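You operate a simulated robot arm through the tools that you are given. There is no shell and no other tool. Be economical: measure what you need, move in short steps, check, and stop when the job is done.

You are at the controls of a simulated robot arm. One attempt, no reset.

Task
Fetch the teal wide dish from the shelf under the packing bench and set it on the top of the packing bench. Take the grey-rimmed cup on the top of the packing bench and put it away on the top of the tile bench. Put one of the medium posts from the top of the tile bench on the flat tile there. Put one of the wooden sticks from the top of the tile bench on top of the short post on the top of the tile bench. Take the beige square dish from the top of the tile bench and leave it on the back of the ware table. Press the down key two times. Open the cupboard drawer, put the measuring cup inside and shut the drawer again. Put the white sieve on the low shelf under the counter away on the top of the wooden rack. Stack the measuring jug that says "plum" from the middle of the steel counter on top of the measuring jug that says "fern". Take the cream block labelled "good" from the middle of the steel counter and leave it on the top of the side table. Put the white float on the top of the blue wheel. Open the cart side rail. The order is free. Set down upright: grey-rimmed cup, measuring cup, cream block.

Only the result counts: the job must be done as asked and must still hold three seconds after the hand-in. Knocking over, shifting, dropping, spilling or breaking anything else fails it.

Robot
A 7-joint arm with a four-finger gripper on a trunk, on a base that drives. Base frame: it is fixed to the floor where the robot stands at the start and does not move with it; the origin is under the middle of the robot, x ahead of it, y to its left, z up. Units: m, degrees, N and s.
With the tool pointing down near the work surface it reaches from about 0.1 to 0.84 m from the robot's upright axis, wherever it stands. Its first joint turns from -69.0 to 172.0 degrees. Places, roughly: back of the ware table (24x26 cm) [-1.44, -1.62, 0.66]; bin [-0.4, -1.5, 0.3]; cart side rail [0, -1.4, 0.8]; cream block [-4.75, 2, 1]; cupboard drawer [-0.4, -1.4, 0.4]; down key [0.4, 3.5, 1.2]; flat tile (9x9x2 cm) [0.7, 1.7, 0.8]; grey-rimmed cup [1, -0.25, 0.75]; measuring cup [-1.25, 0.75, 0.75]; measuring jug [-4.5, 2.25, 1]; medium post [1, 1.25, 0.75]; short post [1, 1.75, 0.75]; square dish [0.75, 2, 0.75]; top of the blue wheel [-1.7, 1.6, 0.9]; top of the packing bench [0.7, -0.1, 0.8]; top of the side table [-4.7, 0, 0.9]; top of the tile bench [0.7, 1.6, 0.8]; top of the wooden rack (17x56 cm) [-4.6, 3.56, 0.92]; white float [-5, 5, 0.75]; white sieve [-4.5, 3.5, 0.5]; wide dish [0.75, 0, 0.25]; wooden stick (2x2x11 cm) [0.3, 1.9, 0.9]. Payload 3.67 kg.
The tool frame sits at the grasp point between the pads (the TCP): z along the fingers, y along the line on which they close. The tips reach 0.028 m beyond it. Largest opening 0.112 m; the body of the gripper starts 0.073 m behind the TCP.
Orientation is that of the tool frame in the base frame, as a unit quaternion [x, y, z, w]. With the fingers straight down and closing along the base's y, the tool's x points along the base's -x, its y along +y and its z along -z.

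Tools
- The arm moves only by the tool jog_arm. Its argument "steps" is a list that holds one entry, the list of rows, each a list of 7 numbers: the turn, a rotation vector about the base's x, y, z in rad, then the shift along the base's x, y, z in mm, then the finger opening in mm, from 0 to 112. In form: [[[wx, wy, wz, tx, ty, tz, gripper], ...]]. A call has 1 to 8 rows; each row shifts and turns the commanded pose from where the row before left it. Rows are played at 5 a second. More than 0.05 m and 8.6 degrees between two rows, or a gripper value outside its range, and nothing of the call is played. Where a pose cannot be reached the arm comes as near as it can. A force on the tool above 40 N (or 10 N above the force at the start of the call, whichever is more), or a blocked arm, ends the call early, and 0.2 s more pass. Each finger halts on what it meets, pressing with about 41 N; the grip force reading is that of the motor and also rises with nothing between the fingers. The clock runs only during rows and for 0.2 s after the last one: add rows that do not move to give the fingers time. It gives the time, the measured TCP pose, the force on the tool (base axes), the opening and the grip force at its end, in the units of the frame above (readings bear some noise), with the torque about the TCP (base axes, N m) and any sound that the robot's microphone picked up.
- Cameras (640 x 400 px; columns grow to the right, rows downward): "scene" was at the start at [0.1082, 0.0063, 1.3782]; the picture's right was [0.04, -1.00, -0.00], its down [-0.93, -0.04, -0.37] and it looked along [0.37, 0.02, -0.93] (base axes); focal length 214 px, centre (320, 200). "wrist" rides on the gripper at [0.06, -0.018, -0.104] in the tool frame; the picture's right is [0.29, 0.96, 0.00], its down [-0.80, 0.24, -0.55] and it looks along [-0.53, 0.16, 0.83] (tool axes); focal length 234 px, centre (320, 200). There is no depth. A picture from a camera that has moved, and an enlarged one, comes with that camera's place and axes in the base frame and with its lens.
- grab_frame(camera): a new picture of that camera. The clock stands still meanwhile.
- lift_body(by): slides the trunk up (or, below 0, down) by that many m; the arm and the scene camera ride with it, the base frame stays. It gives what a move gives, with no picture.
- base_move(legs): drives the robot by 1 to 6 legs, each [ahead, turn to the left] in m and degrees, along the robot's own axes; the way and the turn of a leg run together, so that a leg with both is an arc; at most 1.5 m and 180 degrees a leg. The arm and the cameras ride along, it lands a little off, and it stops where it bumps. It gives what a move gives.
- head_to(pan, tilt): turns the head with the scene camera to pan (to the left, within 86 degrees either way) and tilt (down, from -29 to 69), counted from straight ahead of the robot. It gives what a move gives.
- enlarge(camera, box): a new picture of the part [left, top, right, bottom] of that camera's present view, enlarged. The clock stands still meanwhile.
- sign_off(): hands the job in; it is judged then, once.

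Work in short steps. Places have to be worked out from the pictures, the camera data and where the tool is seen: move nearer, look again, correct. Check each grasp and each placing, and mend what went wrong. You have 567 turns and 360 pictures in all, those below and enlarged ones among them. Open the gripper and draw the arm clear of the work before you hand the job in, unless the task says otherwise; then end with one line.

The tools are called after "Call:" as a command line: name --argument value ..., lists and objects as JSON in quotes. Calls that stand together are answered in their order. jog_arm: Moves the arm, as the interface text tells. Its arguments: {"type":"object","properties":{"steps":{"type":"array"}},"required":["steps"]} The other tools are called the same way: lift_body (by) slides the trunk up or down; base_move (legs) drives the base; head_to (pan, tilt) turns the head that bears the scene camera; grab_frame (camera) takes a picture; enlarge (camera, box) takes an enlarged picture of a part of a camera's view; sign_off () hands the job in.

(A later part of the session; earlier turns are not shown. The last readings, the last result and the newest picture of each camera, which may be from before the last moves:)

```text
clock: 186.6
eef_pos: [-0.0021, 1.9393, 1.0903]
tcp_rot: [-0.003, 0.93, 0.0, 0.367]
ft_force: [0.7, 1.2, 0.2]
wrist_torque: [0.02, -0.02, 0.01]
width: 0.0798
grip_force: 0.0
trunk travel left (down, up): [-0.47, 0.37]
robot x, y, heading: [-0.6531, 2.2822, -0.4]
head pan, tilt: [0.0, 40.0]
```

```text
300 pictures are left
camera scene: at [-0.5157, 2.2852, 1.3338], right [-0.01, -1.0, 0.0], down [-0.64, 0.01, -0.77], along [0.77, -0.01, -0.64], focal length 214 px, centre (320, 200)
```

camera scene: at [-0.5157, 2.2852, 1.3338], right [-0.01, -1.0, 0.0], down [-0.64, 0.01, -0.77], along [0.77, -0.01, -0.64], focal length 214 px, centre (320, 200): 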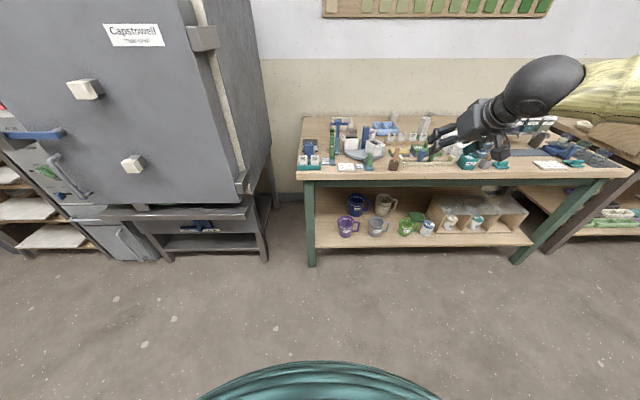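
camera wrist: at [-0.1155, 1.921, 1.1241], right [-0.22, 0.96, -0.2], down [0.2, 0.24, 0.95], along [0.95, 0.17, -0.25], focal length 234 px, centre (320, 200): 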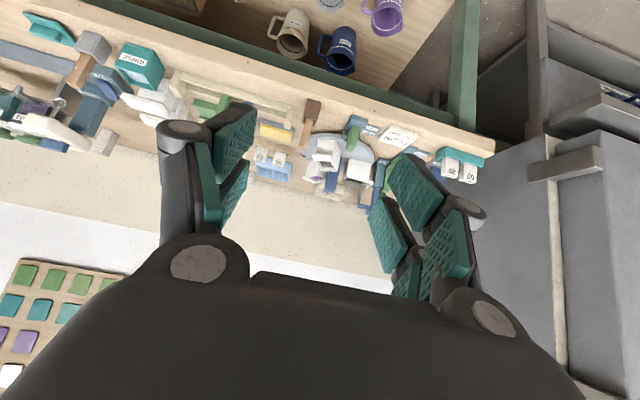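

The stick/holder is ahead at y≈1.94, x≈0.32. Drive 0.25 m forward and lower the trunk 0.2.

Call:
base_move --legs '[[0.23, 0]]'

Call:
jog_arm --steps '[[[0, 0, 0, 0, 0, 0, 50]]]'

Call:
lift_body --by -0.2

Call:
grab_frame --camera "wrist"

Call:
grab_frame --camera "scene"

```text
clock: 188.4
eef_pos: [0.2304, 1.9385, 1.0894]
tcp_rot: [-0.004, 0.931, 0.002, 0.366]
ft_force: [1.5, -0.1, -0.3]
wrist_torque: [-0.02, -0.02, 0.0]
width: 0.08
grip_force: 0.0
trunk travel left (down, up): [-0.47, 0.37]
robot x, y, heading: [-0.4199, 2.2819, -0.3]
head pan, tilt: [0.0, 40.0]
```

```text
clock: 188.8
eef_pos: [0.2296, 1.9375, 1.0895]
tcp_rot: [-0.004, 0.93, 0.002, 0.366]
ft_force: [0.1, 0.4, -0.1]
wrist_torque: [-0.01, -0.01, -0.01]
width: 0.05
grip_force: 0.1
trunk travel left (down, up): [-0.47, 0.37]
robot x, y, heading: [-0.4231, 2.2826, -0.2]
head pan, tilt: [0.0, 40.0]
```

```text
clock: 190.9
eef_pos: [0.2296, 1.9379, 0.8894]
tcp_rot: [-0.003, 0.93, 0.001, 0.367]
ft_force: [0.0, 1.0, 0.1]
wrist_torque: [0.01, 0.04, 0.0]
width: 0.05
grip_force: 0.2
trunk travel left (down, up): [-0.27, 0.57]
robot x, y, heading: [-0.4238, 2.2822, -0.5]
head pan, tilt: [0.0, 40.0]
```

```text
299 pictures are left
camera wrist: at [0.1152, 1.9205, 0.9242], right [-0.22, 0.96, -0.2], down [0.2, 0.24, 0.95], along [0.95, 0.17, -0.25], focal length 234 px, centre (320, 200)
```

wrist: 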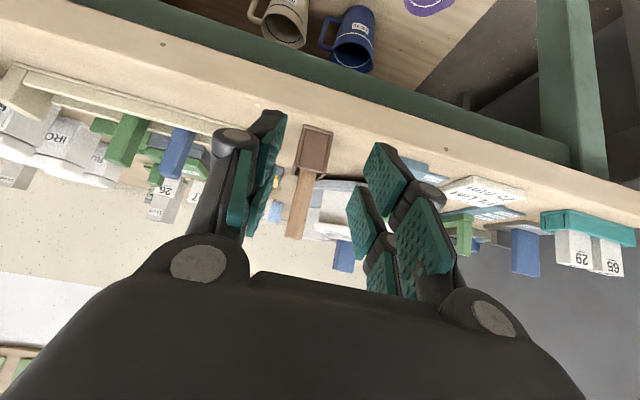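

```text
298 pictures are left
camera scene: at [-0.2855, 2.284, 1.1339], right [-0.01, -1.0, 0.0], down [-0.64, 0.0, -0.77], along [0.77, 0.0, -0.64], focal length 214 px, centre (320, 200)
```

scene: 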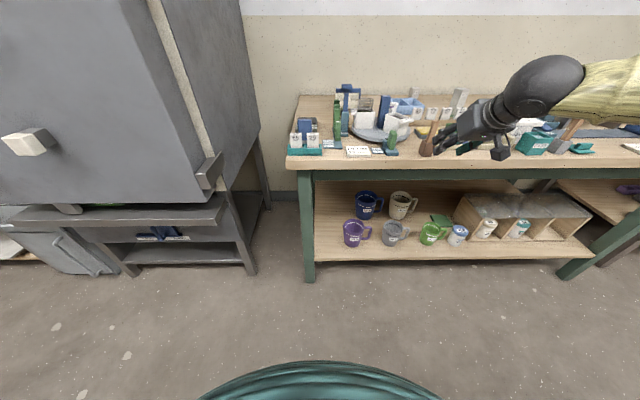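

Stick is vertical at ≈(0.337,1.943). Advance in 3 rows and close gently.

Call:
jog_arm --steps '[[[0, 0, 0, 40, 5, -4, 50], [0, 0, 0, 40, 0, -3, 50], [0, 0, 0, 25, 0, 0, 50]]]'

Call:
grab_frame --camera "wrist"

```text
clock: 191.7
eef_pos: [0.3332, 1.9424, 0.882]
tcp_rot: [-0.003, 0.93, 0.002, 0.367]
ft_force: [-0.2, -0.6, 1.2]
wrist_torque: [-0.02, 0.0, 0.02]
width: 0.0501
grip_force: 0.0
trunk travel left (down, up): [-0.27, 0.57]
robot x, y, heading: [-0.423, 2.2842, -0.5]
head pan, tilt: [0.0, 40.0]
```

```text
297 pictures are left
camera wrist: at [0.2199, 1.9249, 0.917], right [-0.22, 0.96, -0.2], down [0.2, 0.24, 0.95], along [0.95, 0.17, -0.25], focal length 234 px, centre (320, 200)
```

wrist: 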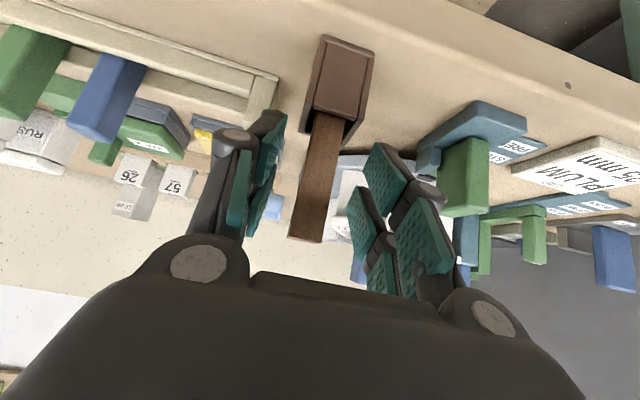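

Centred. Nudge 5 mm forward and close.

Call:
jog_arm --steps '[[[0, 0, 0, 5, 0, 0, 40], [0, 0, 0, 0, 0, 0, 30], [0, 0, 0, 0, 0, 0, 24], [0, 0, 0, 0, 0, 0, 20], [0, 0, 0, 0, 0, 0, 10], [0, 0, 0, 0, 0, 0, 10]]]'

```text
clock: 193.1
eef_pos: [0.3371, 1.9427, 0.8835]
tcp_rot: [-0.004, 0.93, 0.002, 0.366]
ft_force: [-0.4, 0.1, 0.4]
wrist_torque: [-0.02, 0.03, 0.0]
width: 0.0144
grip_force: 40.9
trunk travel left (down, up): [-0.27, 0.57]
robot x, y, heading: [-0.422, 2.2814, -0.2]
head pan, tilt: [0.0, 40.0]
```

Gripped (14 mm). Pull straight up.

Call:
jog_arm --steps '[[[0, 0, 0, 0, 0, 15, 10], [0, 0, 0, 0, 0, 20, 10], [0, 0, 0, 0, 0, 25, 10], [0, 0, 0, 0, 0, 30, 10], [0, 0, 0, 0, 0, 30, 10]]]'

Call:
grab_frame --camera "wrist"

```text
clock: 194.3
eef_pos: [0.3382, 1.9442, 1.0023]
tcp_rot: [-0.003, 0.93, 0.002, 0.367]
ft_force: [0.6, 0.4, -0.4]
wrist_torque: [0.04, 0.0, 0.0]
width: 0.0143
grip_force: 41.3
trunk travel left (down, up): [-0.27, 0.57]
robot x, y, heading: [-0.4243, 2.2804, -0.4]
head pan, tilt: [0.0, 40.0]
```

```text
296 pictures are left
camera wrist: at [0.2252, 1.9258, 1.0375], right [-0.22, 0.96, -0.2], down [0.2, 0.24, 0.95], along [0.95, 0.17, -0.25], focal length 234 px, centre (320, 200)
```

wrist: 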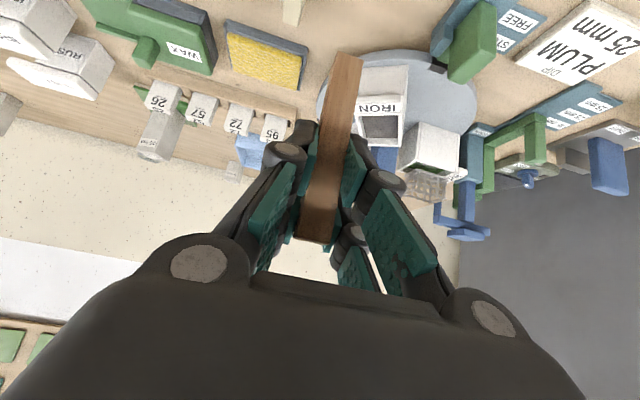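

The stick should be held by the fingertip ends and higher up so the fingers won't hit the short post when laying it down. I put it back into the holder (reverse path) and regrip.

Call:
jog_arm --steps '[[[0, 0, 0, 0, -1, -30, 10], [0, 0, 0, 0, 0, -30, 10], [0, 0, 0, 0, 0, -25, 10], [0, 0, 0, 0, 0, -15, 10], [0, 0, 0, 0, 0, -10, 10], [0, 0, 0, 0, 0, -7, 10]]]'

Call:
grab_frame --camera "wrist"

```text
clock: 195.7
eef_pos: [0.3384, 1.9422, 0.885]
tcp_rot: [-0.003, 0.93, 0.001, 0.367]
ft_force: [0.0, -0.3, -0.1]
wrist_torque: [0.01, 0.02, 0.02]
width: 0.0144
grip_force: 41.1
trunk travel left (down, up): [-0.27, 0.57]
robot x, y, heading: [-0.4205, 2.2809, -0.1]
head pan, tilt: [0.0, 40.0]
```

```text
295 pictures are left
camera wrist: at [0.2253, 1.9244, 0.9198], right [-0.22, 0.96, -0.2], down [0.2, 0.24, 0.95], along [0.95, 0.17, -0.25], focal length 234 px, centre (320, 200)
```

wrist: 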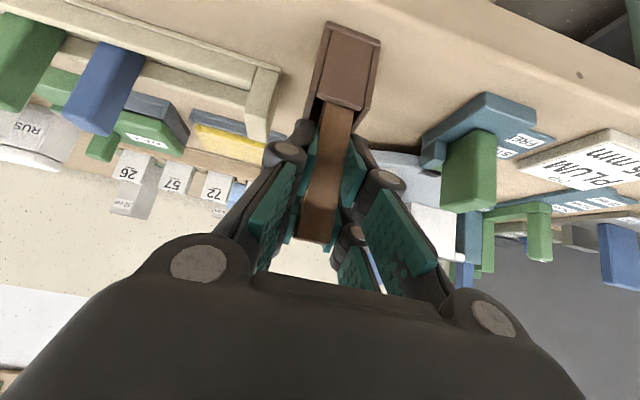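

Back in the holder. Open, shift to (-14, +21), and regrip with the tips.

Call:
jog_arm --steps '[[[0, 0, 0, 0, 0, -1, 22], [0, 0, 0, 0, 0, 0, 28], [0, 0, 0, -14, 0, 10, 28], [0, 0, 0, 0, 0, 10, 28], [0, 0, 0, 0, 0, 0, 20], [0, 0, 0, 0, 0, 0, 10], [0, 0, 0, 0, 0, 0, 10]]]'

Call:
grab_frame --camera "wrist"

```text
clock: 197.3
eef_pos: [0.3257, 1.9421, 0.9035]
tcp_rot: [-0.003, 0.93, 0.0, 0.366]
ft_force: [-0.8, 0.3, -0.9]
wrist_torque: [0.0, 0.02, 0.04]
width: 0.0146
grip_force: 40.8
trunk travel left (down, up): [-0.27, 0.57]
robot x, y, heading: [-0.4228, 2.2832, -0.0]
head pan, tilt: [0.0, 40.0]
```

```text
294 pictures are left
camera wrist: at [0.2111, 1.9244, 0.9393], right [-0.22, 0.96, -0.2], down [0.2, 0.24, 0.95], along [0.95, 0.17, -0.25], focal length 234 px, centre (320, 200)
```

wrist: 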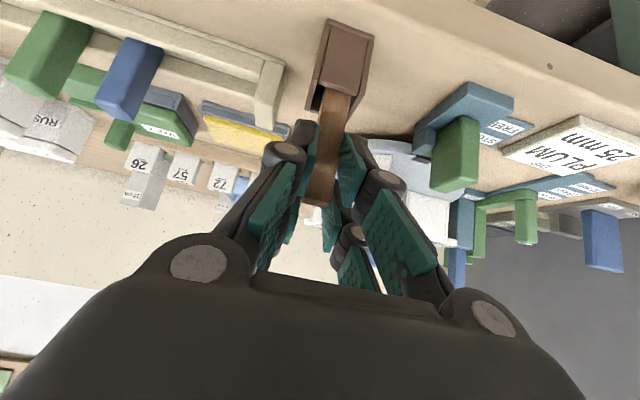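

Good tip grip. Pull out, back up 0.2 m, and roll the tool 180° so the stick becomes horizontal.

Call:
jog_arm --steps '[[[0, 0, 0, 0, 0, 15, 10], [0, 0, 0, 0, 0, 25, 10], [0, 0, 0, 0, 0, 30, 10], [0, 0, 0, 0, 0, 40, 10], [0, 0, 0, 0, 0, 40, 10]]]'

Call:
base_move --legs '[[-0.25, 0]]'

Call:
jog_arm --steps '[[[0.099, 0, -0.106, 0, 0, 0, 10], [0.099, 0, -0.106, 0, 0, 0, 10], [0.099, 0, -0.106, 0, 0, 0, 10], [0.099, 0, -0.106, 0, 0, 0, 10], [0.099, 0, -0.106, 0, 0, 0, 10], [0.099, 0, -0.106, 0, 0, 0, 10], [0.099, 0, -0.106, 0, 0, 0, 10], [0.099, 0, -0.106, 0, 0, 0, 10]]]'

Call:
jog_arm --steps '[[[0.099, 0, -0.106, 0, 0, 0, 10], [0.099, 0, -0.106, 0, 0, 0, 10], [0.099, 0, -0.106, 0, 0, 0, 10], [0.099, 0, -0.106, 0, 0, 0, 10], [0.099, 0, -0.106, 0, 0, 0, 10], [0.099, 0, -0.106, 0, 0, 0, 10], [0.099, 0, -0.106, 0, 0, 0, 10]]]'

Call:
jog_arm --steps '[[[0.099, 0, -0.106, 0, 0, 0, 10], [0.099, 0, -0.106, 0, 0, 0, 10], [0.099, 0, -0.106, 0, 0, 0, 10], [0.099, 0, -0.106, 0, 0, 0, 10], [0.099, 0, -0.106, 0, 0, 0, 10], [0.099, 0, -0.106, 0, 0, 0, 10], [0.067, -0.06, -0.072, 0, 0, 0, 10]]]'

Call:
grab_frame --camera "wrist"

Call:
grab_frame --camera "scene"

```text
clock: 198.5
eef_pos: [0.3249, 1.9423, 1.0555]
tcp_rot: [-0.003, 0.931, 0.001, 0.366]
ft_force: [0.2, -0.1, -0.8]
wrist_torque: [0.0, 0.03, -0.02]
width: 0.0147
grip_force: 40.8
trunk travel left (down, up): [-0.27, 0.57]
robot x, y, heading: [-0.4249, 2.2828, -0.6]
head pan, tilt: [0.0, 40.0]
```

```text
clock: 200.3
eef_pos: [0.077, 1.944, 1.0553]
tcp_rot: [-0.003, 0.93, 0.001, 0.366]
ft_force: [-0.4, -0.1, 0.1]
wrist_torque: [-0.05, 0.04, -0.03]
width: 0.0146
grip_force: 41.3
trunk travel left (down, up): [-0.27, 0.57]
robot x, y, heading: [-0.6699, 2.2829, -0.5]
head pan, tilt: [0.0, 40.0]
```

```text
clock: 202.1
eef_pos: [0.0774, 1.9426, 1.0543]
tcp_rot: [0.508, 0.779, 0.203, 0.307]
ft_force: [-0.3, -0.6, -0.7]
wrist_torque: [0.0, 0.0, 0.0]
width: 0.0144
grip_force: 41.6
trunk travel left (down, up): [-0.27, 0.57]
robot x, y, heading: [-0.6719, 2.2859, -0.6]
head pan, tilt: [0.0, 40.0]
```

```text
clock: 203.7
eef_pos: [0.0771, 1.9426, 1.0544]
tcp_rot: [0.822, 0.434, 0.326, 0.171]
ft_force: [0.4, 0.5, 0.1]
wrist_torque: [-0.02, 0.03, -0.01]
width: 0.0145
grip_force: 41.1
trunk travel left (down, up): [-0.27, 0.57]
robot x, y, heading: [-0.6719, 2.2849, -0.5]
head pan, tilt: [0.0, 40.0]
```

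```text
clock: 205.3
eef_pos: [0.0765, 1.9443, 1.0547]
tcp_rot: [0.919, -0.001, 0.394, 0.003]
ft_force: [1.4, 1.0, 0.8]
wrist_torque: [0.01, -0.01, -0.03]
width: 0.0143
grip_force: 40.5
trunk travel left (down, up): [-0.27, 0.57]
robot x, y, heading: [-0.6693, 2.2815, -0.6]
head pan, tilt: [0.0, 40.0]
```

```text
293 pictures are left
camera wrist: at [0.0444, 1.963, 1.1689], right [0.19, -0.96, 0.21], down [-0.95, -0.24, -0.2], along [0.24, -0.17, -0.96], focal length 234 px, centre (320, 200)
```

wrist: 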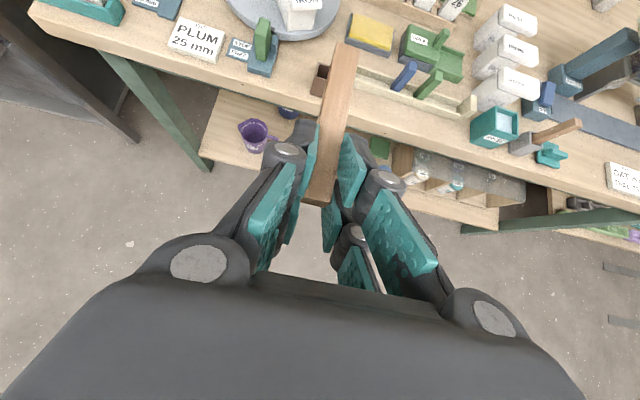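

```text
292 pictures are left
camera scene: at [-0.5333, 2.2853, 1.1338], right [-0.01, -1.0, 0.0], down [-0.64, 0.0, -0.77], along [0.77, 0.0, -0.64], focal length 214 px, centre (320, 200)
```

scene: 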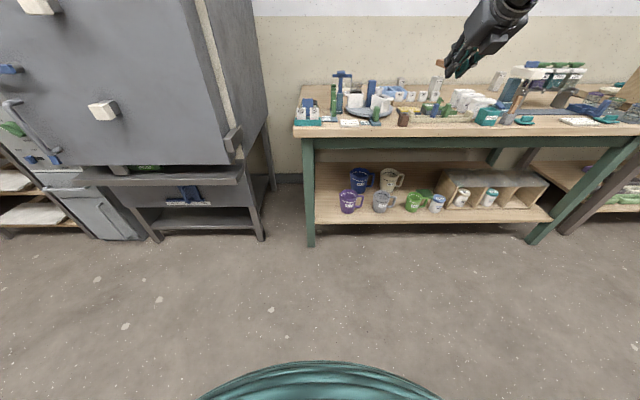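

Stick is horizontal, pointing ahead. Move the base 0.178 m right and forward, keeping high.

Call:
base_move --legs '[[0, 90], [-0.178, 0], [0, -90]]'

Call:
lift_body --by 0.1

Call:
base_move --legs '[[0.5, 0]]'

Call:
grab_frame --camera "wrist"

Call:
grab_frame --camera "scene"

```text
clock: 214.4
eef_pos: [0.0763, 1.7692, 1.0546]
tcp_rot: [0.918, 0.004, 0.395, 0.002]
ft_force: [1.0, 0.6, -0.5]
wrist_torque: [-0.02, 0.0, 0.01]
width: 0.0146
grip_force: 41.2
trunk travel left (down, up): [-0.27, 0.57]
robot x, y, heading: [-0.6719, 2.104, -0.1]
head pan, tilt: [0.0, 40.0]
```

```text
clock: 215.8
eef_pos: [0.0766, 1.768, 1.1547]
tcp_rot: [0.919, 0.003, 0.394, 0.003]
ft_force: [0.6, -0.3, 0.1]
wrist_torque: [0.0, 0.02, 0.0]
width: 0.0147
grip_force: 40.5
trunk travel left (down, up): [-0.37, 0.47]
robot x, y, heading: [-0.6707, 2.1029, -0.1]
head pan, tilt: [0.0, 40.0]
```

```text
clock: 218.7
eef_pos: [0.5774, 1.7666, 1.1551]
tcp_rot: [0.919, 0.002, 0.395, 0.004]
ft_force: [0.2, 0.1, -0.4]
wrist_torque: [-0.01, 0.01, 0.0]
width: 0.0144
grip_force: 40.6
trunk travel left (down, up): [-0.37, 0.47]
robot x, y, heading: [-0.1708, 2.1026, -0.1]
head pan, tilt: [0.0, 40.0]
```

```text
291 pictures are left
camera wrist: at [0.5435, 1.7869, 1.2687], right [0.2, -0.96, 0.22], down [-0.95, -0.24, -0.2], along [0.24, -0.17, -0.96], focal length 234 px, centre (320, 200)
```

wrist: 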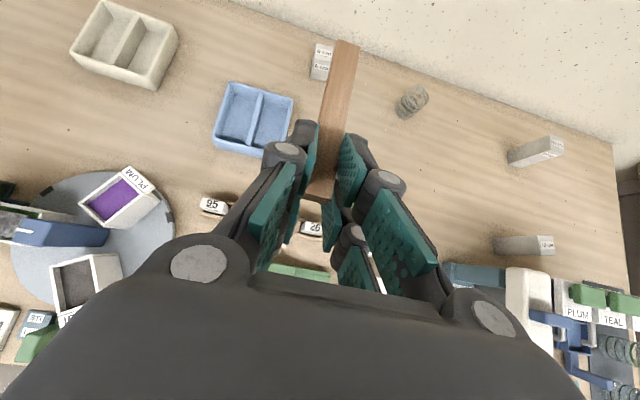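

```text
290 pictures are left
camera scene: at [-0.0357, 2.1063, 1.2337], right [0.0, -1.0, 0.0], down [-0.64, 0.0, -0.77], along [0.77, 0.0, -0.64], focal length 214 px, centre (320, 200)
```

scene: 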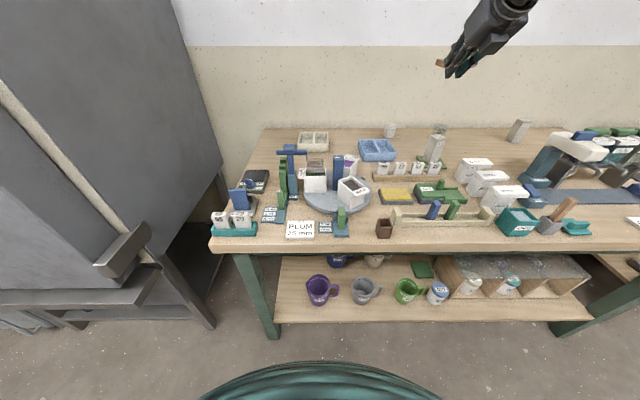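

The 6 cm post top is at ≈(0.962,1.773). Extend the arm so the stick centre comes above it.

Call:
jog_arm --steps '[[[0, 0, 0, 48, 1, 0, 10], [0, 0, 0, 48, 1, 0, 10], [0, 0, 0, 48, 1, 0, 10], [0, 0, 0, 48, 1, 0, 10], [0, 0, 0, 48, 1, 0, 10], [0, 0, 0, 48, 1, 0, 10], [0, 0, 0, 47, 0, 0, 10]]]'

Call:
lift_body --by -0.23

Call:
grab_frame --camera "wrist"

Call:
grab_frame --camera "scene"

```text
clock: 220.3
eef_pos: [0.9131, 1.7736, 1.153]
tcp_rot: [0.919, 0.002, 0.395, 0.003]
ft_force: [1.3, 0.3, -0.5]
wrist_torque: [0.03, 0.02, -0.01]
width: 0.0145
grip_force: 40.8
trunk travel left (down, up): [-0.37, 0.47]
robot x, y, heading: [-0.1748, 2.104, -0.1]
head pan, tilt: [0.0, 40.0]
```

```text
clock: 222.7
eef_pos: [0.911, 1.7733, 0.924]
tcp_rot: [0.919, 0.003, 0.395, 0.002]
ft_force: [0.7, 0.7, 0.2]
wrist_torque: [0.02, 0.06, -0.01]
width: 0.0144
grip_force: 40.5
trunk travel left (down, up): [-0.14, 0.7]
robot x, y, heading: [-0.1747, 2.1064, -0.2]
head pan, tilt: [0.0, 40.0]
```

```text
289 pictures are left
camera wrist: at [0.8778, 1.7937, 1.0395], right [0.2, -0.96, 0.22], down [-0.95, -0.24, -0.2], along [0.24, -0.17, -0.96], focal length 234 px, centre (320, 200)
```

wrist: 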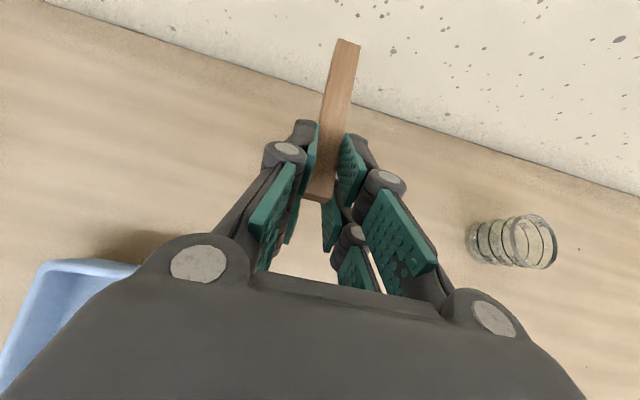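

```text
288 pictures are left
camera scene: at [-0.036, 2.1067, 1.0039], right [0.0, -1.0, 0.0], down [-0.64, 0.0, -0.77], along [0.77, 0.0, -0.64], focal length 214 px, centre (320, 200)
```

scene: 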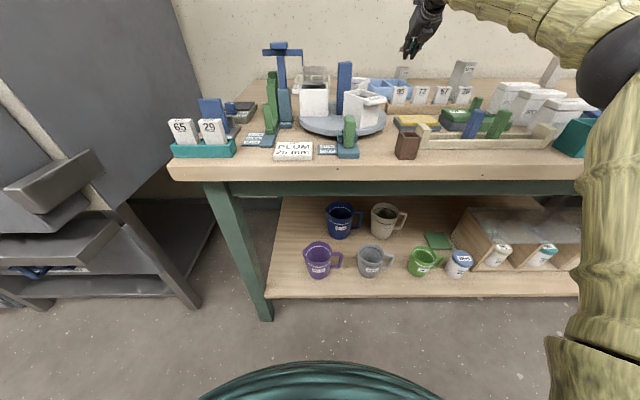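

I need to see where the post is relative to the stick; enlarge.

Call:
enlarge --camera "wrist" --box '[240, 90, 400, 190]'

Call:
enlarge --camera "scene" --box '[360, 20, 480, 95]'

```text
4.00 times, centred on (320, 140) of wrist
camera zoom: at [0.8778, 1.7937, 1.0395], right [0.2, -0.96, 0.22], down [-0.95, -0.24, -0.2], along [0.24, -0.17, -0.96], focal length 937 px, centre (320, 440)
```

zoom: 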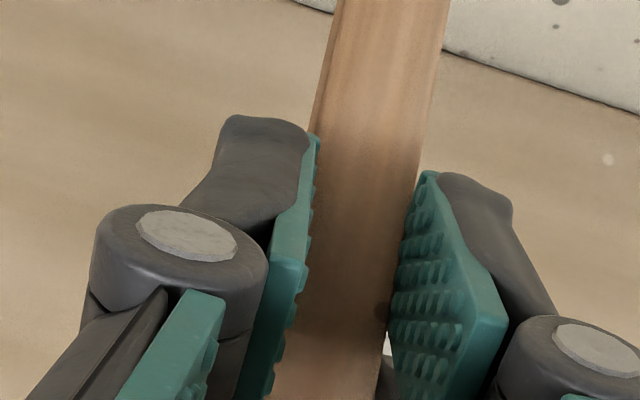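

```text
5.33 times, centred on (420, 58) of scene
camera zoom: at [-0.036, 2.1067, 1.0039], right [0.0, -1.0, 0.0], down [-0.64, 0.0, -0.77], along [0.77, 0.0, -0.64], focal length 1144 px, centre (-213, 960)
```

zoom: 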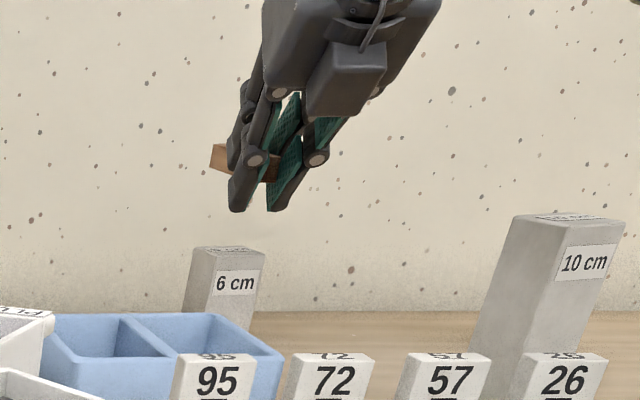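

Post is hidden below the fingers as computed. Shift 4 mm back so the fingers stay in front of the post, then lower carefully.

Call:
jog_arm --steps '[[[0, 0, 0, -4, 1, -12, 10], [0, 0, 0, 0, 0, -12, 10], [0, 0, 0, 0, 0, -6, 10], [0, 0, 0, 0, 0, -4, 10]]]'

Call:
enlarge --camera "scene" --box '[360, 20, 480, 95]'

```text
clock: 223.7
eef_pos: [0.9069, 1.7752, 0.8909]
tcp_rot: [0.919, 0.003, 0.394, 0.003]
ft_force: [-0.1, -0.7, -0.5]
wrist_torque: [-0.01, -0.01, 0.0]
width: 0.0145
grip_force: 41.3
trunk travel left (down, up): [-0.14, 0.7]
robot x, y, heading: [-0.1713, 2.1015, -0.1]
head pan, tilt: [0.0, 40.0]
```

```text
5.33 times, centred on (420, 58) of scene
camera zoom: at [-0.0359, 2.1066, 1.0038], right [0.0, -1.0, 0.0], down [-0.64, 0.0, -0.77], along [0.77, 0.0, -0.64], focal length 1144 px, centre (-213, 960)
```

zoom: 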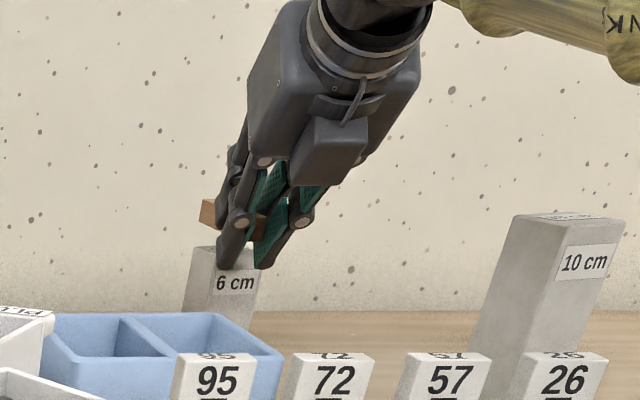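

Call:
jog_arm --steps '[[[0, 0, 0, 0, 0, -3, 10], [0, 0, 0, 0, 0, -3, 10], [0, 0, 0, 0, 0, -2, 10]]]'

Call:
enlarge --camera "scene" --box '[380, 50, 428, 80]'

```text
clock: 224.5
eef_pos: [0.9069, 1.7759, 0.8832]
tcp_rot: [0.919, 0.002, 0.395, 0.003]
ft_force: [-0.8, 0.1, 0.6]
wrist_torque: [0.02, 0.02, -0.01]
width: 0.0147
grip_force: 41.0
trunk travel left (down, up): [-0.14, 0.7]
robot x, y, heading: [-0.1723, 2.1029, 0.1]
head pan, tilt: [0.0, 40.0]
```

```text
13.33 times, centred on (404, 65) of scene
camera zoom: at [-0.0359, 2.1066, 1.0038], right [0.0, -1.0, 0.0], down [-0.64, 0.0, -0.77], along [0.77, 0.0, -0.64], focal length 2860 px, centre (-800, 2000)
```

zoom: 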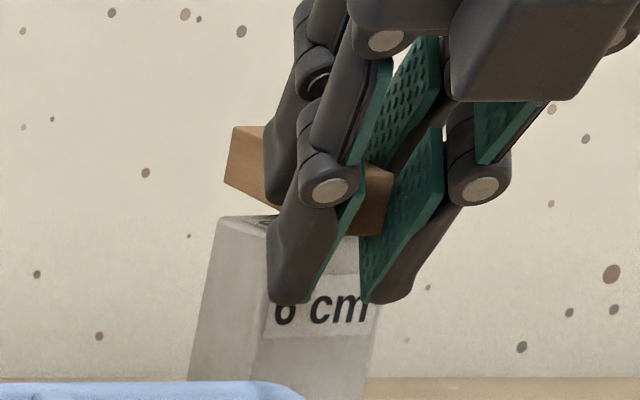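

Stick is ~1 cm above the post, aligned. Continue down.

Call:
jog_arm --steps '[[[0, 0, 0, 0, 0, -3, 10], [0, 0, 0, 0, 0, -2, 10], [0, 0, 0, 0, 0, -1, 10]]]'

Call:
enlarge --camera "scene" --box '[380, 50, 428, 80]'

```text
clock: 225.3
eef_pos: [0.9066, 1.7753, 0.8792]
tcp_rot: [0.918, 0.003, 0.396, 0.001]
ft_force: [1.4, 0.0, 6.8]
wrist_torque: [0.01, -0.52, -0.04]
width: 0.0143
grip_force: 41.1
trunk travel left (down, up): [-0.14, 0.7]
robot x, y, heading: [-0.1729, 2.103, 0.1]
head pan, tilt: [0.0, 40.0]
```

```text
13.33 times, centred on (404, 65) of scene
camera zoom: at [-0.0365, 2.1068, 1.004], right [0.0, -1.0, 0.0], down [-0.64, 0.0, -0.77], along [0.77, 0.0, -0.64], focal length 2860 px, centre (-800, 2000)
```

zoom: 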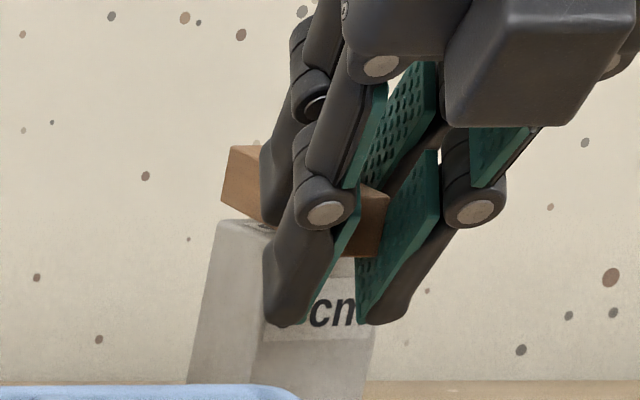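

Contact on the post (force at its back edge, tiny pitch). The stick centre lies over the post, so release gently.

Call:
jog_arm --steps '[[[0, 0, 0, 0, 0, 0, 16], [0, 0, 0, 0, 0, 0, 20], [0, 0, 0, 0, 0, 0, 28], [0, 0, 0, 0, 0, 0, 28]]]'

Call:
jog_arm --steps '[[[0, 0, 0, -10, 0, 10, 30], [0, 0, 0, -15, 0, 15, 30], [0, 0, 0, -30, 0, 30, 30], [0, 0, 0, -40, 0, 40, 30]]]'

Call:
grab_frame --camera "wrist"

Call:
enlarge --camera "scene" --box '[360, 20, 480, 95]'

```text
clock: 226.3
eef_pos: [0.9064, 1.7755, 0.8767]
tcp_rot: [0.919, 0.002, 0.395, 0.003]
ft_force: [-0.8, 0.2, -0.3]
wrist_torque: [0.01, -0.02, 0.04]
width: 0.0279
grip_force: 0.1
trunk travel left (down, up): [-0.14, 0.7]
robot x, y, heading: [-0.1756, 2.104, -0.1]
head pan, tilt: [0.0, 40.0]
```

```text
refused: row 4 steps farther than a row can; nothing moved
```

```text
282 pictures are left
camera wrist: at [0.8739, 1.7949, 0.9911], right [0.2, -0.96, 0.22], down [-0.95, -0.24, -0.2], along [0.24, -0.17, -0.96], focal length 234 px, centre (320, 200)
```

wrist: 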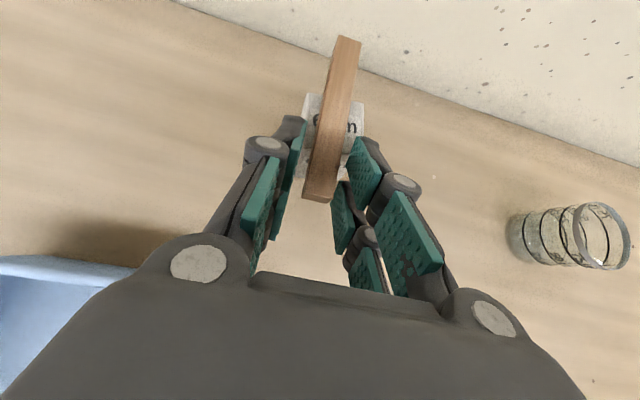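

```text
5.33 times, centred on (420, 58) of scene
camera zoom: at [-0.036, 2.1066, 1.0038], right [0.0, -1.0, 0.0], down [-0.64, 0.0, -0.77], along [0.77, 0.0, -0.64], focal length 1144 px, centre (-213, 960)
```

zoom: 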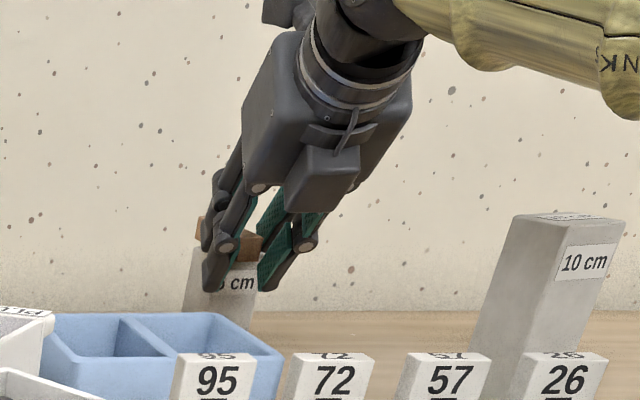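

Stick lies on the post. Withdraw back along the tool direction in allowed steps.

Call:
jog_arm --steps '[[[0, 0, 0, -10, 0, 10, 30], [0, 0, 0, -15, 0, 15, 30], [0, 0, 0, -30, 0, 30, 30], [0, 0, 0, -30, 0, 35, 60], [0, 0, 0, -30, 0, 35, 80]]]'

Call:
grab_frame --camera "wrist"

```text
clock: 227.5
eef_pos: [0.7923, 1.7758, 1.002]
tcp_rot: [0.919, 0.003, 0.395, 0.003]
ft_force: [0.4, 0.5, -0.1]
wrist_torque: [-0.01, -0.01, -0.02]
width: 0.0802
grip_force: 0.0
trunk travel left (down, up): [-0.14, 0.7]
robot x, y, heading: [-0.1727, 2.1071, 0.2]
head pan, tilt: [0.0, 40.0]
```

```text
280 pictures are left
camera wrist: at [0.7587, 1.7959, 1.1171], right [0.2, -0.96, 0.22], down [-0.95, -0.24, -0.2], along [0.24, -0.17, -0.96], focal length 234 px, centre (320, 200)
```

wrist: 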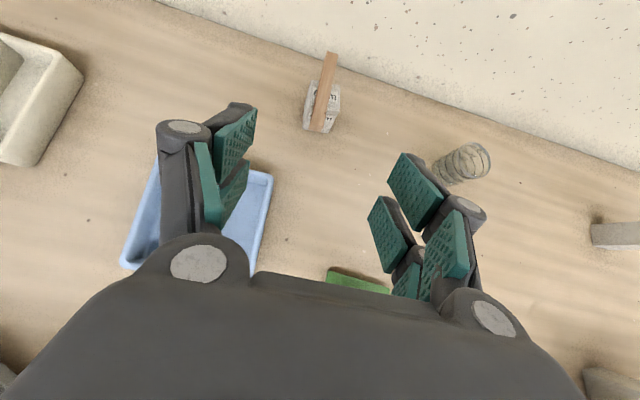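

Stick rests on the short post. Next the beige square dish: raise 0.15 and turn left 19°, then look.

Call:
lift_body --by 0.15

Call:
base_move --legs '[[0, 19]]'

Call:
grab_frame --camera "wrist"

Call:
grab_frame --camera "scene"

```text
clock: 229.3
eef_pos: [0.7926, 1.7761, 1.1513]
tcp_rot: [0.919, 0.002, 0.395, 0.003]
ft_force: [0.3, 0.3, -0.2]
wrist_torque: [-0.01, 0.02, 0.0]
width: 0.0798
grip_force: 0.2
trunk travel left (down, up): [-0.29, 0.55]
robot x, y, heading: [-0.1744, 2.1025, -0.2]
head pan, tilt: [0.0, 40.0]
```

```text
clock: 230.7
eef_pos: [0.8479, 2.1093, 1.1526]
tcp_rot: [0.906, 0.154, 0.39, -0.062]
ft_force: [0.1, 0.4, -0.5]
wrist_torque: [-0.02, 0.02, 0.03]
width: 0.08
grip_force: 0.0
trunk travel left (down, up): [-0.29, 0.55]
robot x, y, heading: [-0.1736, 2.1056, 19.0]
head pan, tilt: [0.0, 40.0]
```

```text
279 pictures are left
camera wrist: at [0.8094, 2.1169, 1.2667], right [0.5, -0.84, 0.22], down [-0.82, -0.54, -0.2], along [0.28, -0.08, -0.96], focal length 234 px, centre (320, 200)
```

wrist: 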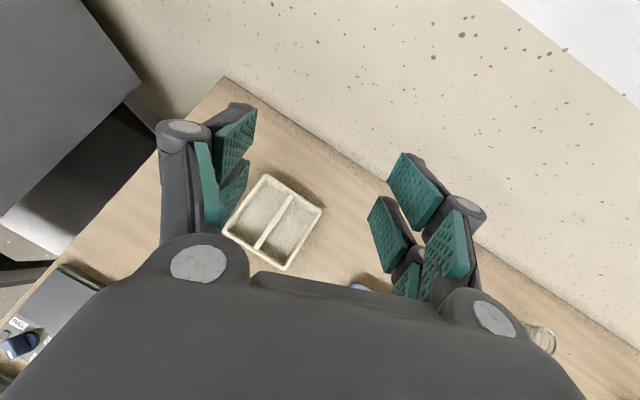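

```text
278 pictures are left
camera scene: at [-0.0431, 2.1513, 1.1538], right [0.33, -0.95, 0.0], down [-0.61, -0.21, -0.77], along [0.72, 0.25, -0.64], focal length 214 px, centre (320, 200)
```

scene: 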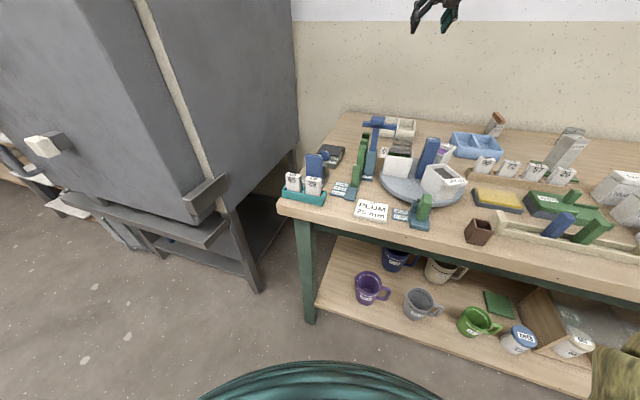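

Dish divider runs along x, centre ≈(0.857,2.128). Yaw the tool back to align, shift, and lower the trunk.

Call:
jog_arm --steps '[[[0, 0, -0.1, 3, 6, 0, 50], [0, 0, -0.1, 3, 6, 0, 50], [0, 0, -0.105, 3, 7, 0, 50]]]'

Call:
lift_body --by -0.25

Call:
grab_frame --camera "wrist"

```text
clock: 231.5
eef_pos: [0.8563, 2.1278, 1.1522]
tcp_rot: [0.918, 0.014, 0.396, -0.003]
ft_force: [0.5, -0.4, 0.5]
wrist_torque: [0.0, 0.01, -0.03]
width: 0.05
grip_force: 0.1
trunk travel left (down, up): [-0.29, 0.55]
robot x, y, heading: [-0.1697, 2.104, 19.1]
head pan, tilt: [0.0, 40.0]
```

```text
clock: 234.1
eef_pos: [0.8534, 2.1292, 0.9059]
tcp_rot: [0.918, 0.015, 0.396, -0.002]
ft_force: [-0.3, 0.6, -0.3]
wrist_torque: [-0.01, 0.0, -0.04]
width: 0.0502
grip_force: 0.0
trunk travel left (down, up): [-0.04, 0.8]
robot x, y, heading: [-0.1716, 2.1025, 19.1]
head pan, tilt: [0.0, 40.0]
```

```text
277 pictures are left
camera wrist: at [0.82, 2.148, 1.0193], right [0.23, -0.95, 0.22], down [-0.94, -0.27, -0.2], along [0.25, -0.16, -0.96], focal length 234 px, centre (320, 200)
```

wrist: 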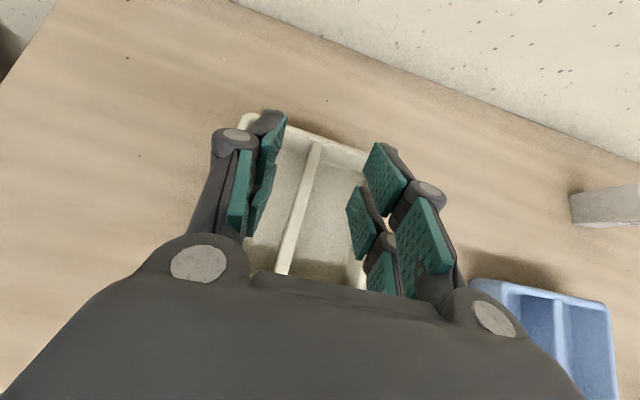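

Divider centre ≈(0.86,2.134). Shift 5 mm each and lower 64 mm, then close.

Call:
jog_arm --steps '[[[0, 0, 0, 5, 5, -15, 50], [0, 0, 0, 0, 0, -20, 50], [0, 0, 0, 0, 0, -15, 50], [0, 0, 0, 0, 0, -13, 50], [0, 0, 0, 0, 0, 0, 20], [0, 0, 0, 0, 0, 0, 0], [0, 0, 0, 0, 0, 0, 0]]]'

Call:
jog_arm --steps '[[[0, 0, 0, 0, 0, 20, 0], [0, 0, 0, 0, 0, 30, 0], [0, 0, 0, 0, 0, 40, 0]]]'

Call:
grab_frame --camera "wrist"

```text
clock: 235.7
eef_pos: [0.8547, 2.146, 0.8499]
tcp_rot: [0.916, 0.02, 0.4, 0.001]
ft_force: [-2.0, 7.0, 14.4]
wrist_torque: [0.44, -1.16, 0.0]
width: 0.0101
grip_force: 41.3
trunk travel left (down, up): [-0.04, 0.8]
robot x, y, heading: [-0.1725, 2.1097, 19.4]
head pan, tilt: [0.0, 40.0]
```

```text
clock: 236.5
eef_pos: [0.8596, 2.1416, 0.9279]
tcp_rot: [0.919, 0.019, 0.394, -0.002]
ft_force: [0.3, 2.2, -4.6]
wrist_torque: [-0.05, 0.01, -0.13]
width: 0.01
grip_force: 40.6
trunk travel left (down, up): [-0.04, 0.8]
robot x, y, heading: [-0.1739, 2.1079, 18.8]
head pan, tilt: [0.0, 40.0]
```

```text
276 pictures are left
camera wrist: at [0.8261, 2.1592, 1.0419], right [0.23, -0.95, 0.22], down [-0.94, -0.28, -0.19], along [0.24, -0.16, -0.96], focal length 234 px, centre (320, 200)
```

wrist: 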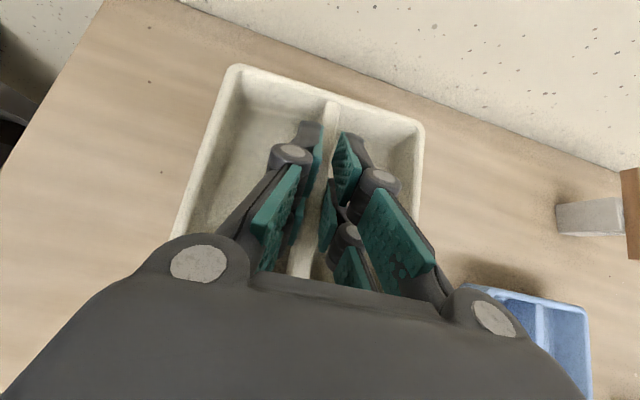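

Dish is held, though there was some lateral force; check the scene for arm contact.

Call:
lift_body --by 0.3

Call:
grab_frame --camera "scene"

Call:
grab_frame --camera "wrist"

```text
clock: 239.5
eef_pos: [0.8612, 2.1333, 1.2284]
tcp_rot: [0.919, 0.016, 0.395, -0.003]
ft_force: [0.9, -0.9, -5.5]
wrist_torque: [0.02, 0.02, 0.01]
width: 0.0101
grip_force: 40.8
trunk travel left (down, up): [-0.34, 0.5]
robot x, y, heading: [-0.1683, 2.1068, 19.1]
head pan, tilt: [0.0, 40.0]
```

```text
275 pictures are left
camera scene: at [-0.0426, 2.1517, 1.2036], right [0.33, -0.95, 0.0], down [-0.61, -0.21, -0.77], along [0.72, 0.25, -0.64], focal length 214 px, centre (320, 200)
```

scene: 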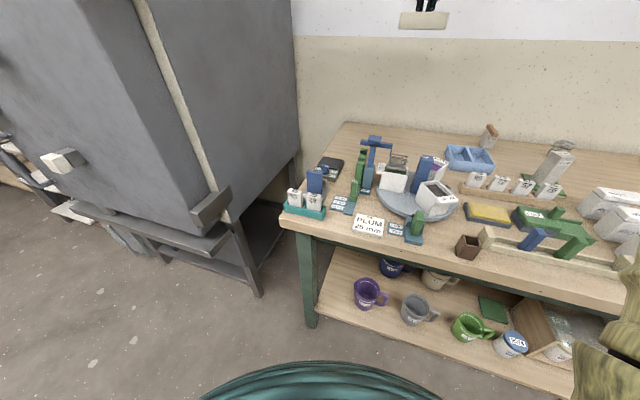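

```text
274 pictures are left
camera wrist: at [0.828, 2.1521, 1.3429], right [0.23, -0.95, 0.22], down [-0.94, -0.27, -0.19], along [0.24, -0.16, -0.96], focal length 234 px, centre (320, 200)
```

wrist: 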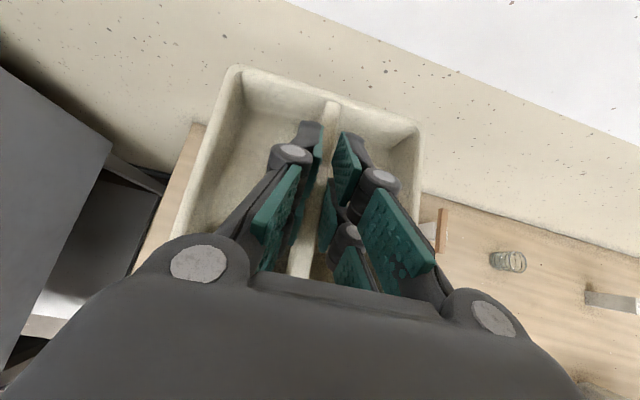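

Call:
enlarge --camera "scene" --box '[440, 120, 640, 245]'

```text
3.20 times, centred on (540, 182) of scene
camera zoom: at [-0.0426, 2.1517, 1.2036], right [0.33, -0.95, 0.0], down [-0.61, -0.21, -0.77], along [0.72, 0.25, -0.64], focal length 686 px, centre (-384, 256)
```

zoom: 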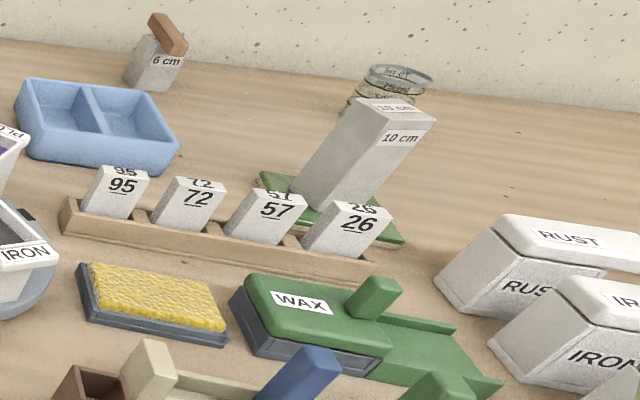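

All intact. Back off, retract the arm, and turn to face -y for the drive toward the ware table.

Call:
base_move --legs '[[-0.45, 0]]'

Call:
jog_arm --steps '[[[0, 0, 0, -45, -15, 0, 0], [0, 0, 0, -45, -15, 0, 0], [0, 0, 0, -45, -15, 0, 0], [0, 0, 0, -45, -15, 0, 0], [0, 0, 0, -45, -15, 0, 0], [0, 0, 0, -45, -15, 0, 0], [0, 0, 0, -45, -15, 0, 0], [0, 0, 0, -45, -15, 0, 0]]]'

Call:
base_move --legs '[[0, -109]]'

Call:
head_to --pan 0 --tilt 20

Call:
grab_frame --camera "scene"

```text
clock: 242.2
eef_pos: [0.4349, 1.9844, 1.2294]
tcp_rot: [0.919, 0.014, 0.394, -0.003]
ft_force: [0.1, -0.8, -4.2]
wrist_torque: [0.04, 0.0, 0.02]
width: 0.01
grip_force: 41.4
trunk travel left (down, up): [-0.34, 0.5]
robot x, y, heading: [-0.5948, 1.9574, 18.9]
head pan, tilt: [0.0, 40.0]
```

```text
clock: 244.0
eef_pos: [0.077, 1.8644, 1.2279]
tcp_rot: [0.919, 0.014, 0.394, -0.003]
ft_force: [1.1, -0.9, -4.4]
wrist_torque: [-0.01, 0.02, 0.04]
width: 0.0097
grip_force: 40.9
trunk travel left (down, up): [-0.34, 0.5]
robot x, y, heading: [-0.6, 1.9604, 19.0]
head pan, tilt: [0.0, 40.0]
```

```text
clock: 249.0
eef_pos: [-0.9112, 1.354, 1.2283]
tcp_rot: [-0.541, 0.742, -0.23, -0.321]
ft_force: [0.1, -0.5, -5.2]
wrist_torque: [0.01, -0.01, 0.01]
width: 0.0099
grip_force: 40.7
trunk travel left (down, up): [-0.34, 0.5]
robot x, y, heading: [-0.5992, 1.9548, -90.6]
head pan, tilt: [0.0, 40.0]
```

```text
clock: 249.8
eef_pos: [-0.911, 1.3542, 1.2288]
tcp_rot: [-0.542, 0.743, -0.229, -0.321]
ft_force: [-0.8, -0.3, -5.4]
wrist_torque: [0.02, -0.02, 0.03]
width: 0.0099
grip_force: 41.0
trunk travel left (down, up): [-0.34, 0.5]
robot x, y, heading: [-0.5953, 1.9582, -90.3]
head pan, tilt: [0.0, 20.0]
```

```text
272 pictures are left
camera scene: at [-0.5984, 1.8162, 1.2351], right [-1.0, 0.01, 0.0], down [0.0, 0.34, -0.94], along [-0.01, -0.94, -0.34], focal length 214 px, centre (320, 200)
```

scene: 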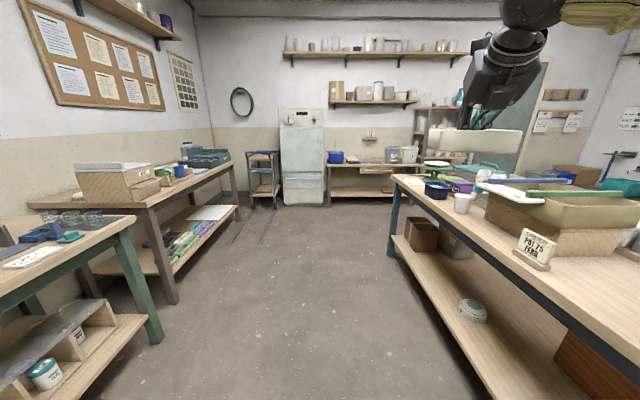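

Corridor clear. Drive 2.1 m toward -y and look at the ware table.

Call:
base_move --legs '[[1.4, 0], [0.75, 0]]'

Call:
head_to --pan -25 --tilt 25

Call:
grab_frame --camera "scene"

Call:
grab_frame --camera "wrist"

```text
clock: 260.4
eef_pos: [-0.9286, -0.781, 1.228]
tcp_rot: [-0.54, 0.743, -0.228, -0.321]
ft_force: [-0.5, -0.2, -5.7]
wrist_torque: [0.03, 0.05, -0.02]
width: 0.0098
grip_force: 41.0
trunk travel left (down, up): [-0.34, 0.5]
robot x, y, heading: [-0.6171, -0.1802, -90.5]
head pan, tilt: [0.0, 20.0]
```

```text
clock: 261.3
eef_pos: [-0.9278, -0.7822, 1.229]
tcp_rot: [-0.541, 0.742, -0.23, -0.322]
ft_force: [0.7, 0.2, -5.7]
wrist_torque: [0.01, 0.0, -0.03]
width: 0.0101
grip_force: 40.8
trunk travel left (down, up): [-0.34, 0.5]
robot x, y, heading: [-0.6164, -0.1806, -90.4]
head pan, tilt: [-25.0, 25.0]
```

```text
271 pictures are left
camera scene: at [-0.6548, -0.3091, 1.2271], right [-0.9, 0.43, 0.0], down [0.18, 0.38, -0.91], along [-0.39, -0.82, -0.42], focal length 214 px, centre (320, 200)
```

scene: 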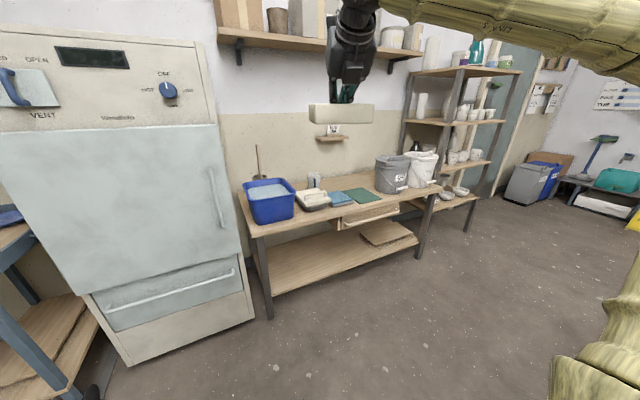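

```text
270 pictures are left
camera wrist: at [-0.899, -0.7536, 1.3422], right [-0.97, 0.11, 0.22], down [0.06, 0.98, -0.2], along [-0.23, -0.18, -0.96], focal length 234 px, centre (320, 200)
```

wrist: 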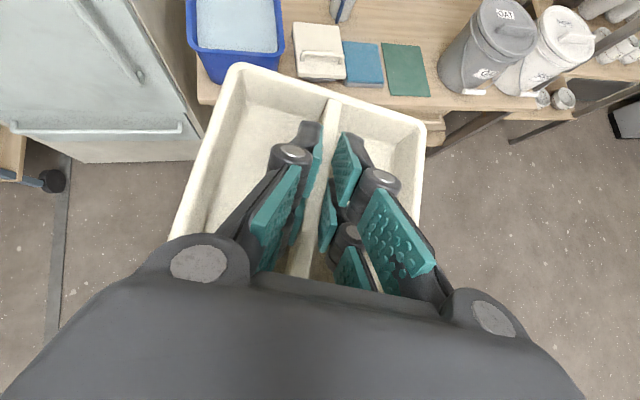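

Target spot (behind sponge/green mat) is free. Drive diagonally: turn right 45°, 0.72 m, turn left 45°.

Call:
base_move --legs '[[0, -44.5], [0.7, 0], [0, 45]]'

Call:
head_to --pan -10 --tilt 35

Call:
grab_frame --camera "scene"

Call:
grab_frame --camera "wrist"

```text
clock: 269.2
eef_pos: [-1.424, -1.2707, 1.2283]
tcp_rot: [-0.542, 0.741, -0.23, -0.321]
ft_force: [-0.1, -0.7, -4.2]
wrist_torque: [0.01, 0.01, 0.0]
width: 0.01
grip_force: 41.5
trunk travel left (down, up): [-0.34, 0.5]
robot x, y, heading: [-1.1123, -0.6659, -90.4]
head pan, tilt: [-25.0, 25.0]
```

```text
clock: 270.0
eef_pos: [-1.4241, -1.2687, 1.2274]
tcp_rot: [-0.543, 0.742, -0.23, -0.32]
ft_force: [0.0, 0.5, -5.3]
wrist_torque: [0.05, 0.05, 0.0]
width: 0.0097
grip_force: 41.1
trunk travel left (down, up): [-0.34, 0.5]
robot x, y, heading: [-1.114, -0.6673, -90.4]
head pan, tilt: [-10.0, 35.0]
```

```text
269 pictures are left
camera scene: at [-1.1283, -0.7995, 1.2113], right [-0.98, 0.18, 0.0], down [0.1, 0.56, -0.82], along [-0.15, -0.81, -0.57], focal length 214 px, centre (320, 200)
```

scene: 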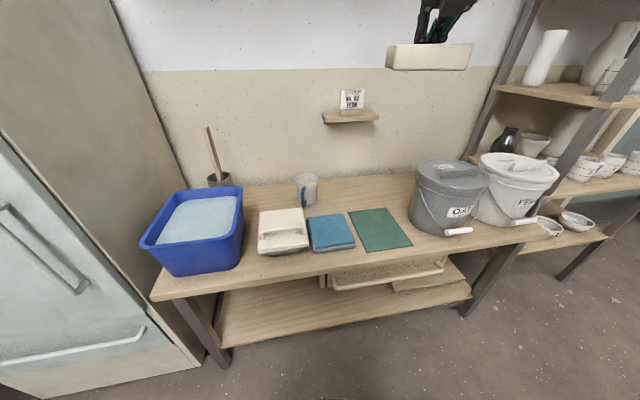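

```text
268 pictures are left
camera wrist: at [-1.3944, -1.2416, 1.3421], right [-0.97, 0.1, 0.22], down [0.06, 0.98, -0.2], along [-0.23, -0.18, -0.96], focal length 234 px, centre (320, 200)
```

wrist: 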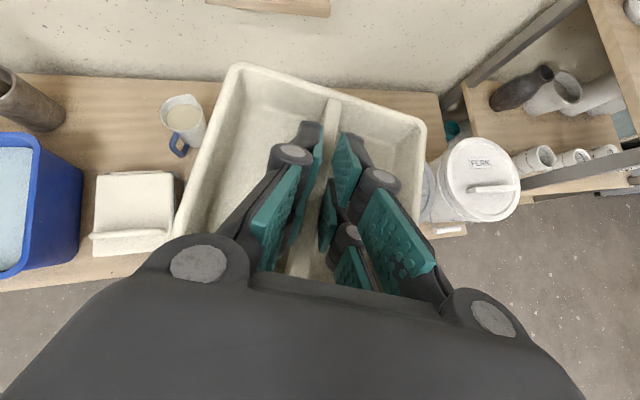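

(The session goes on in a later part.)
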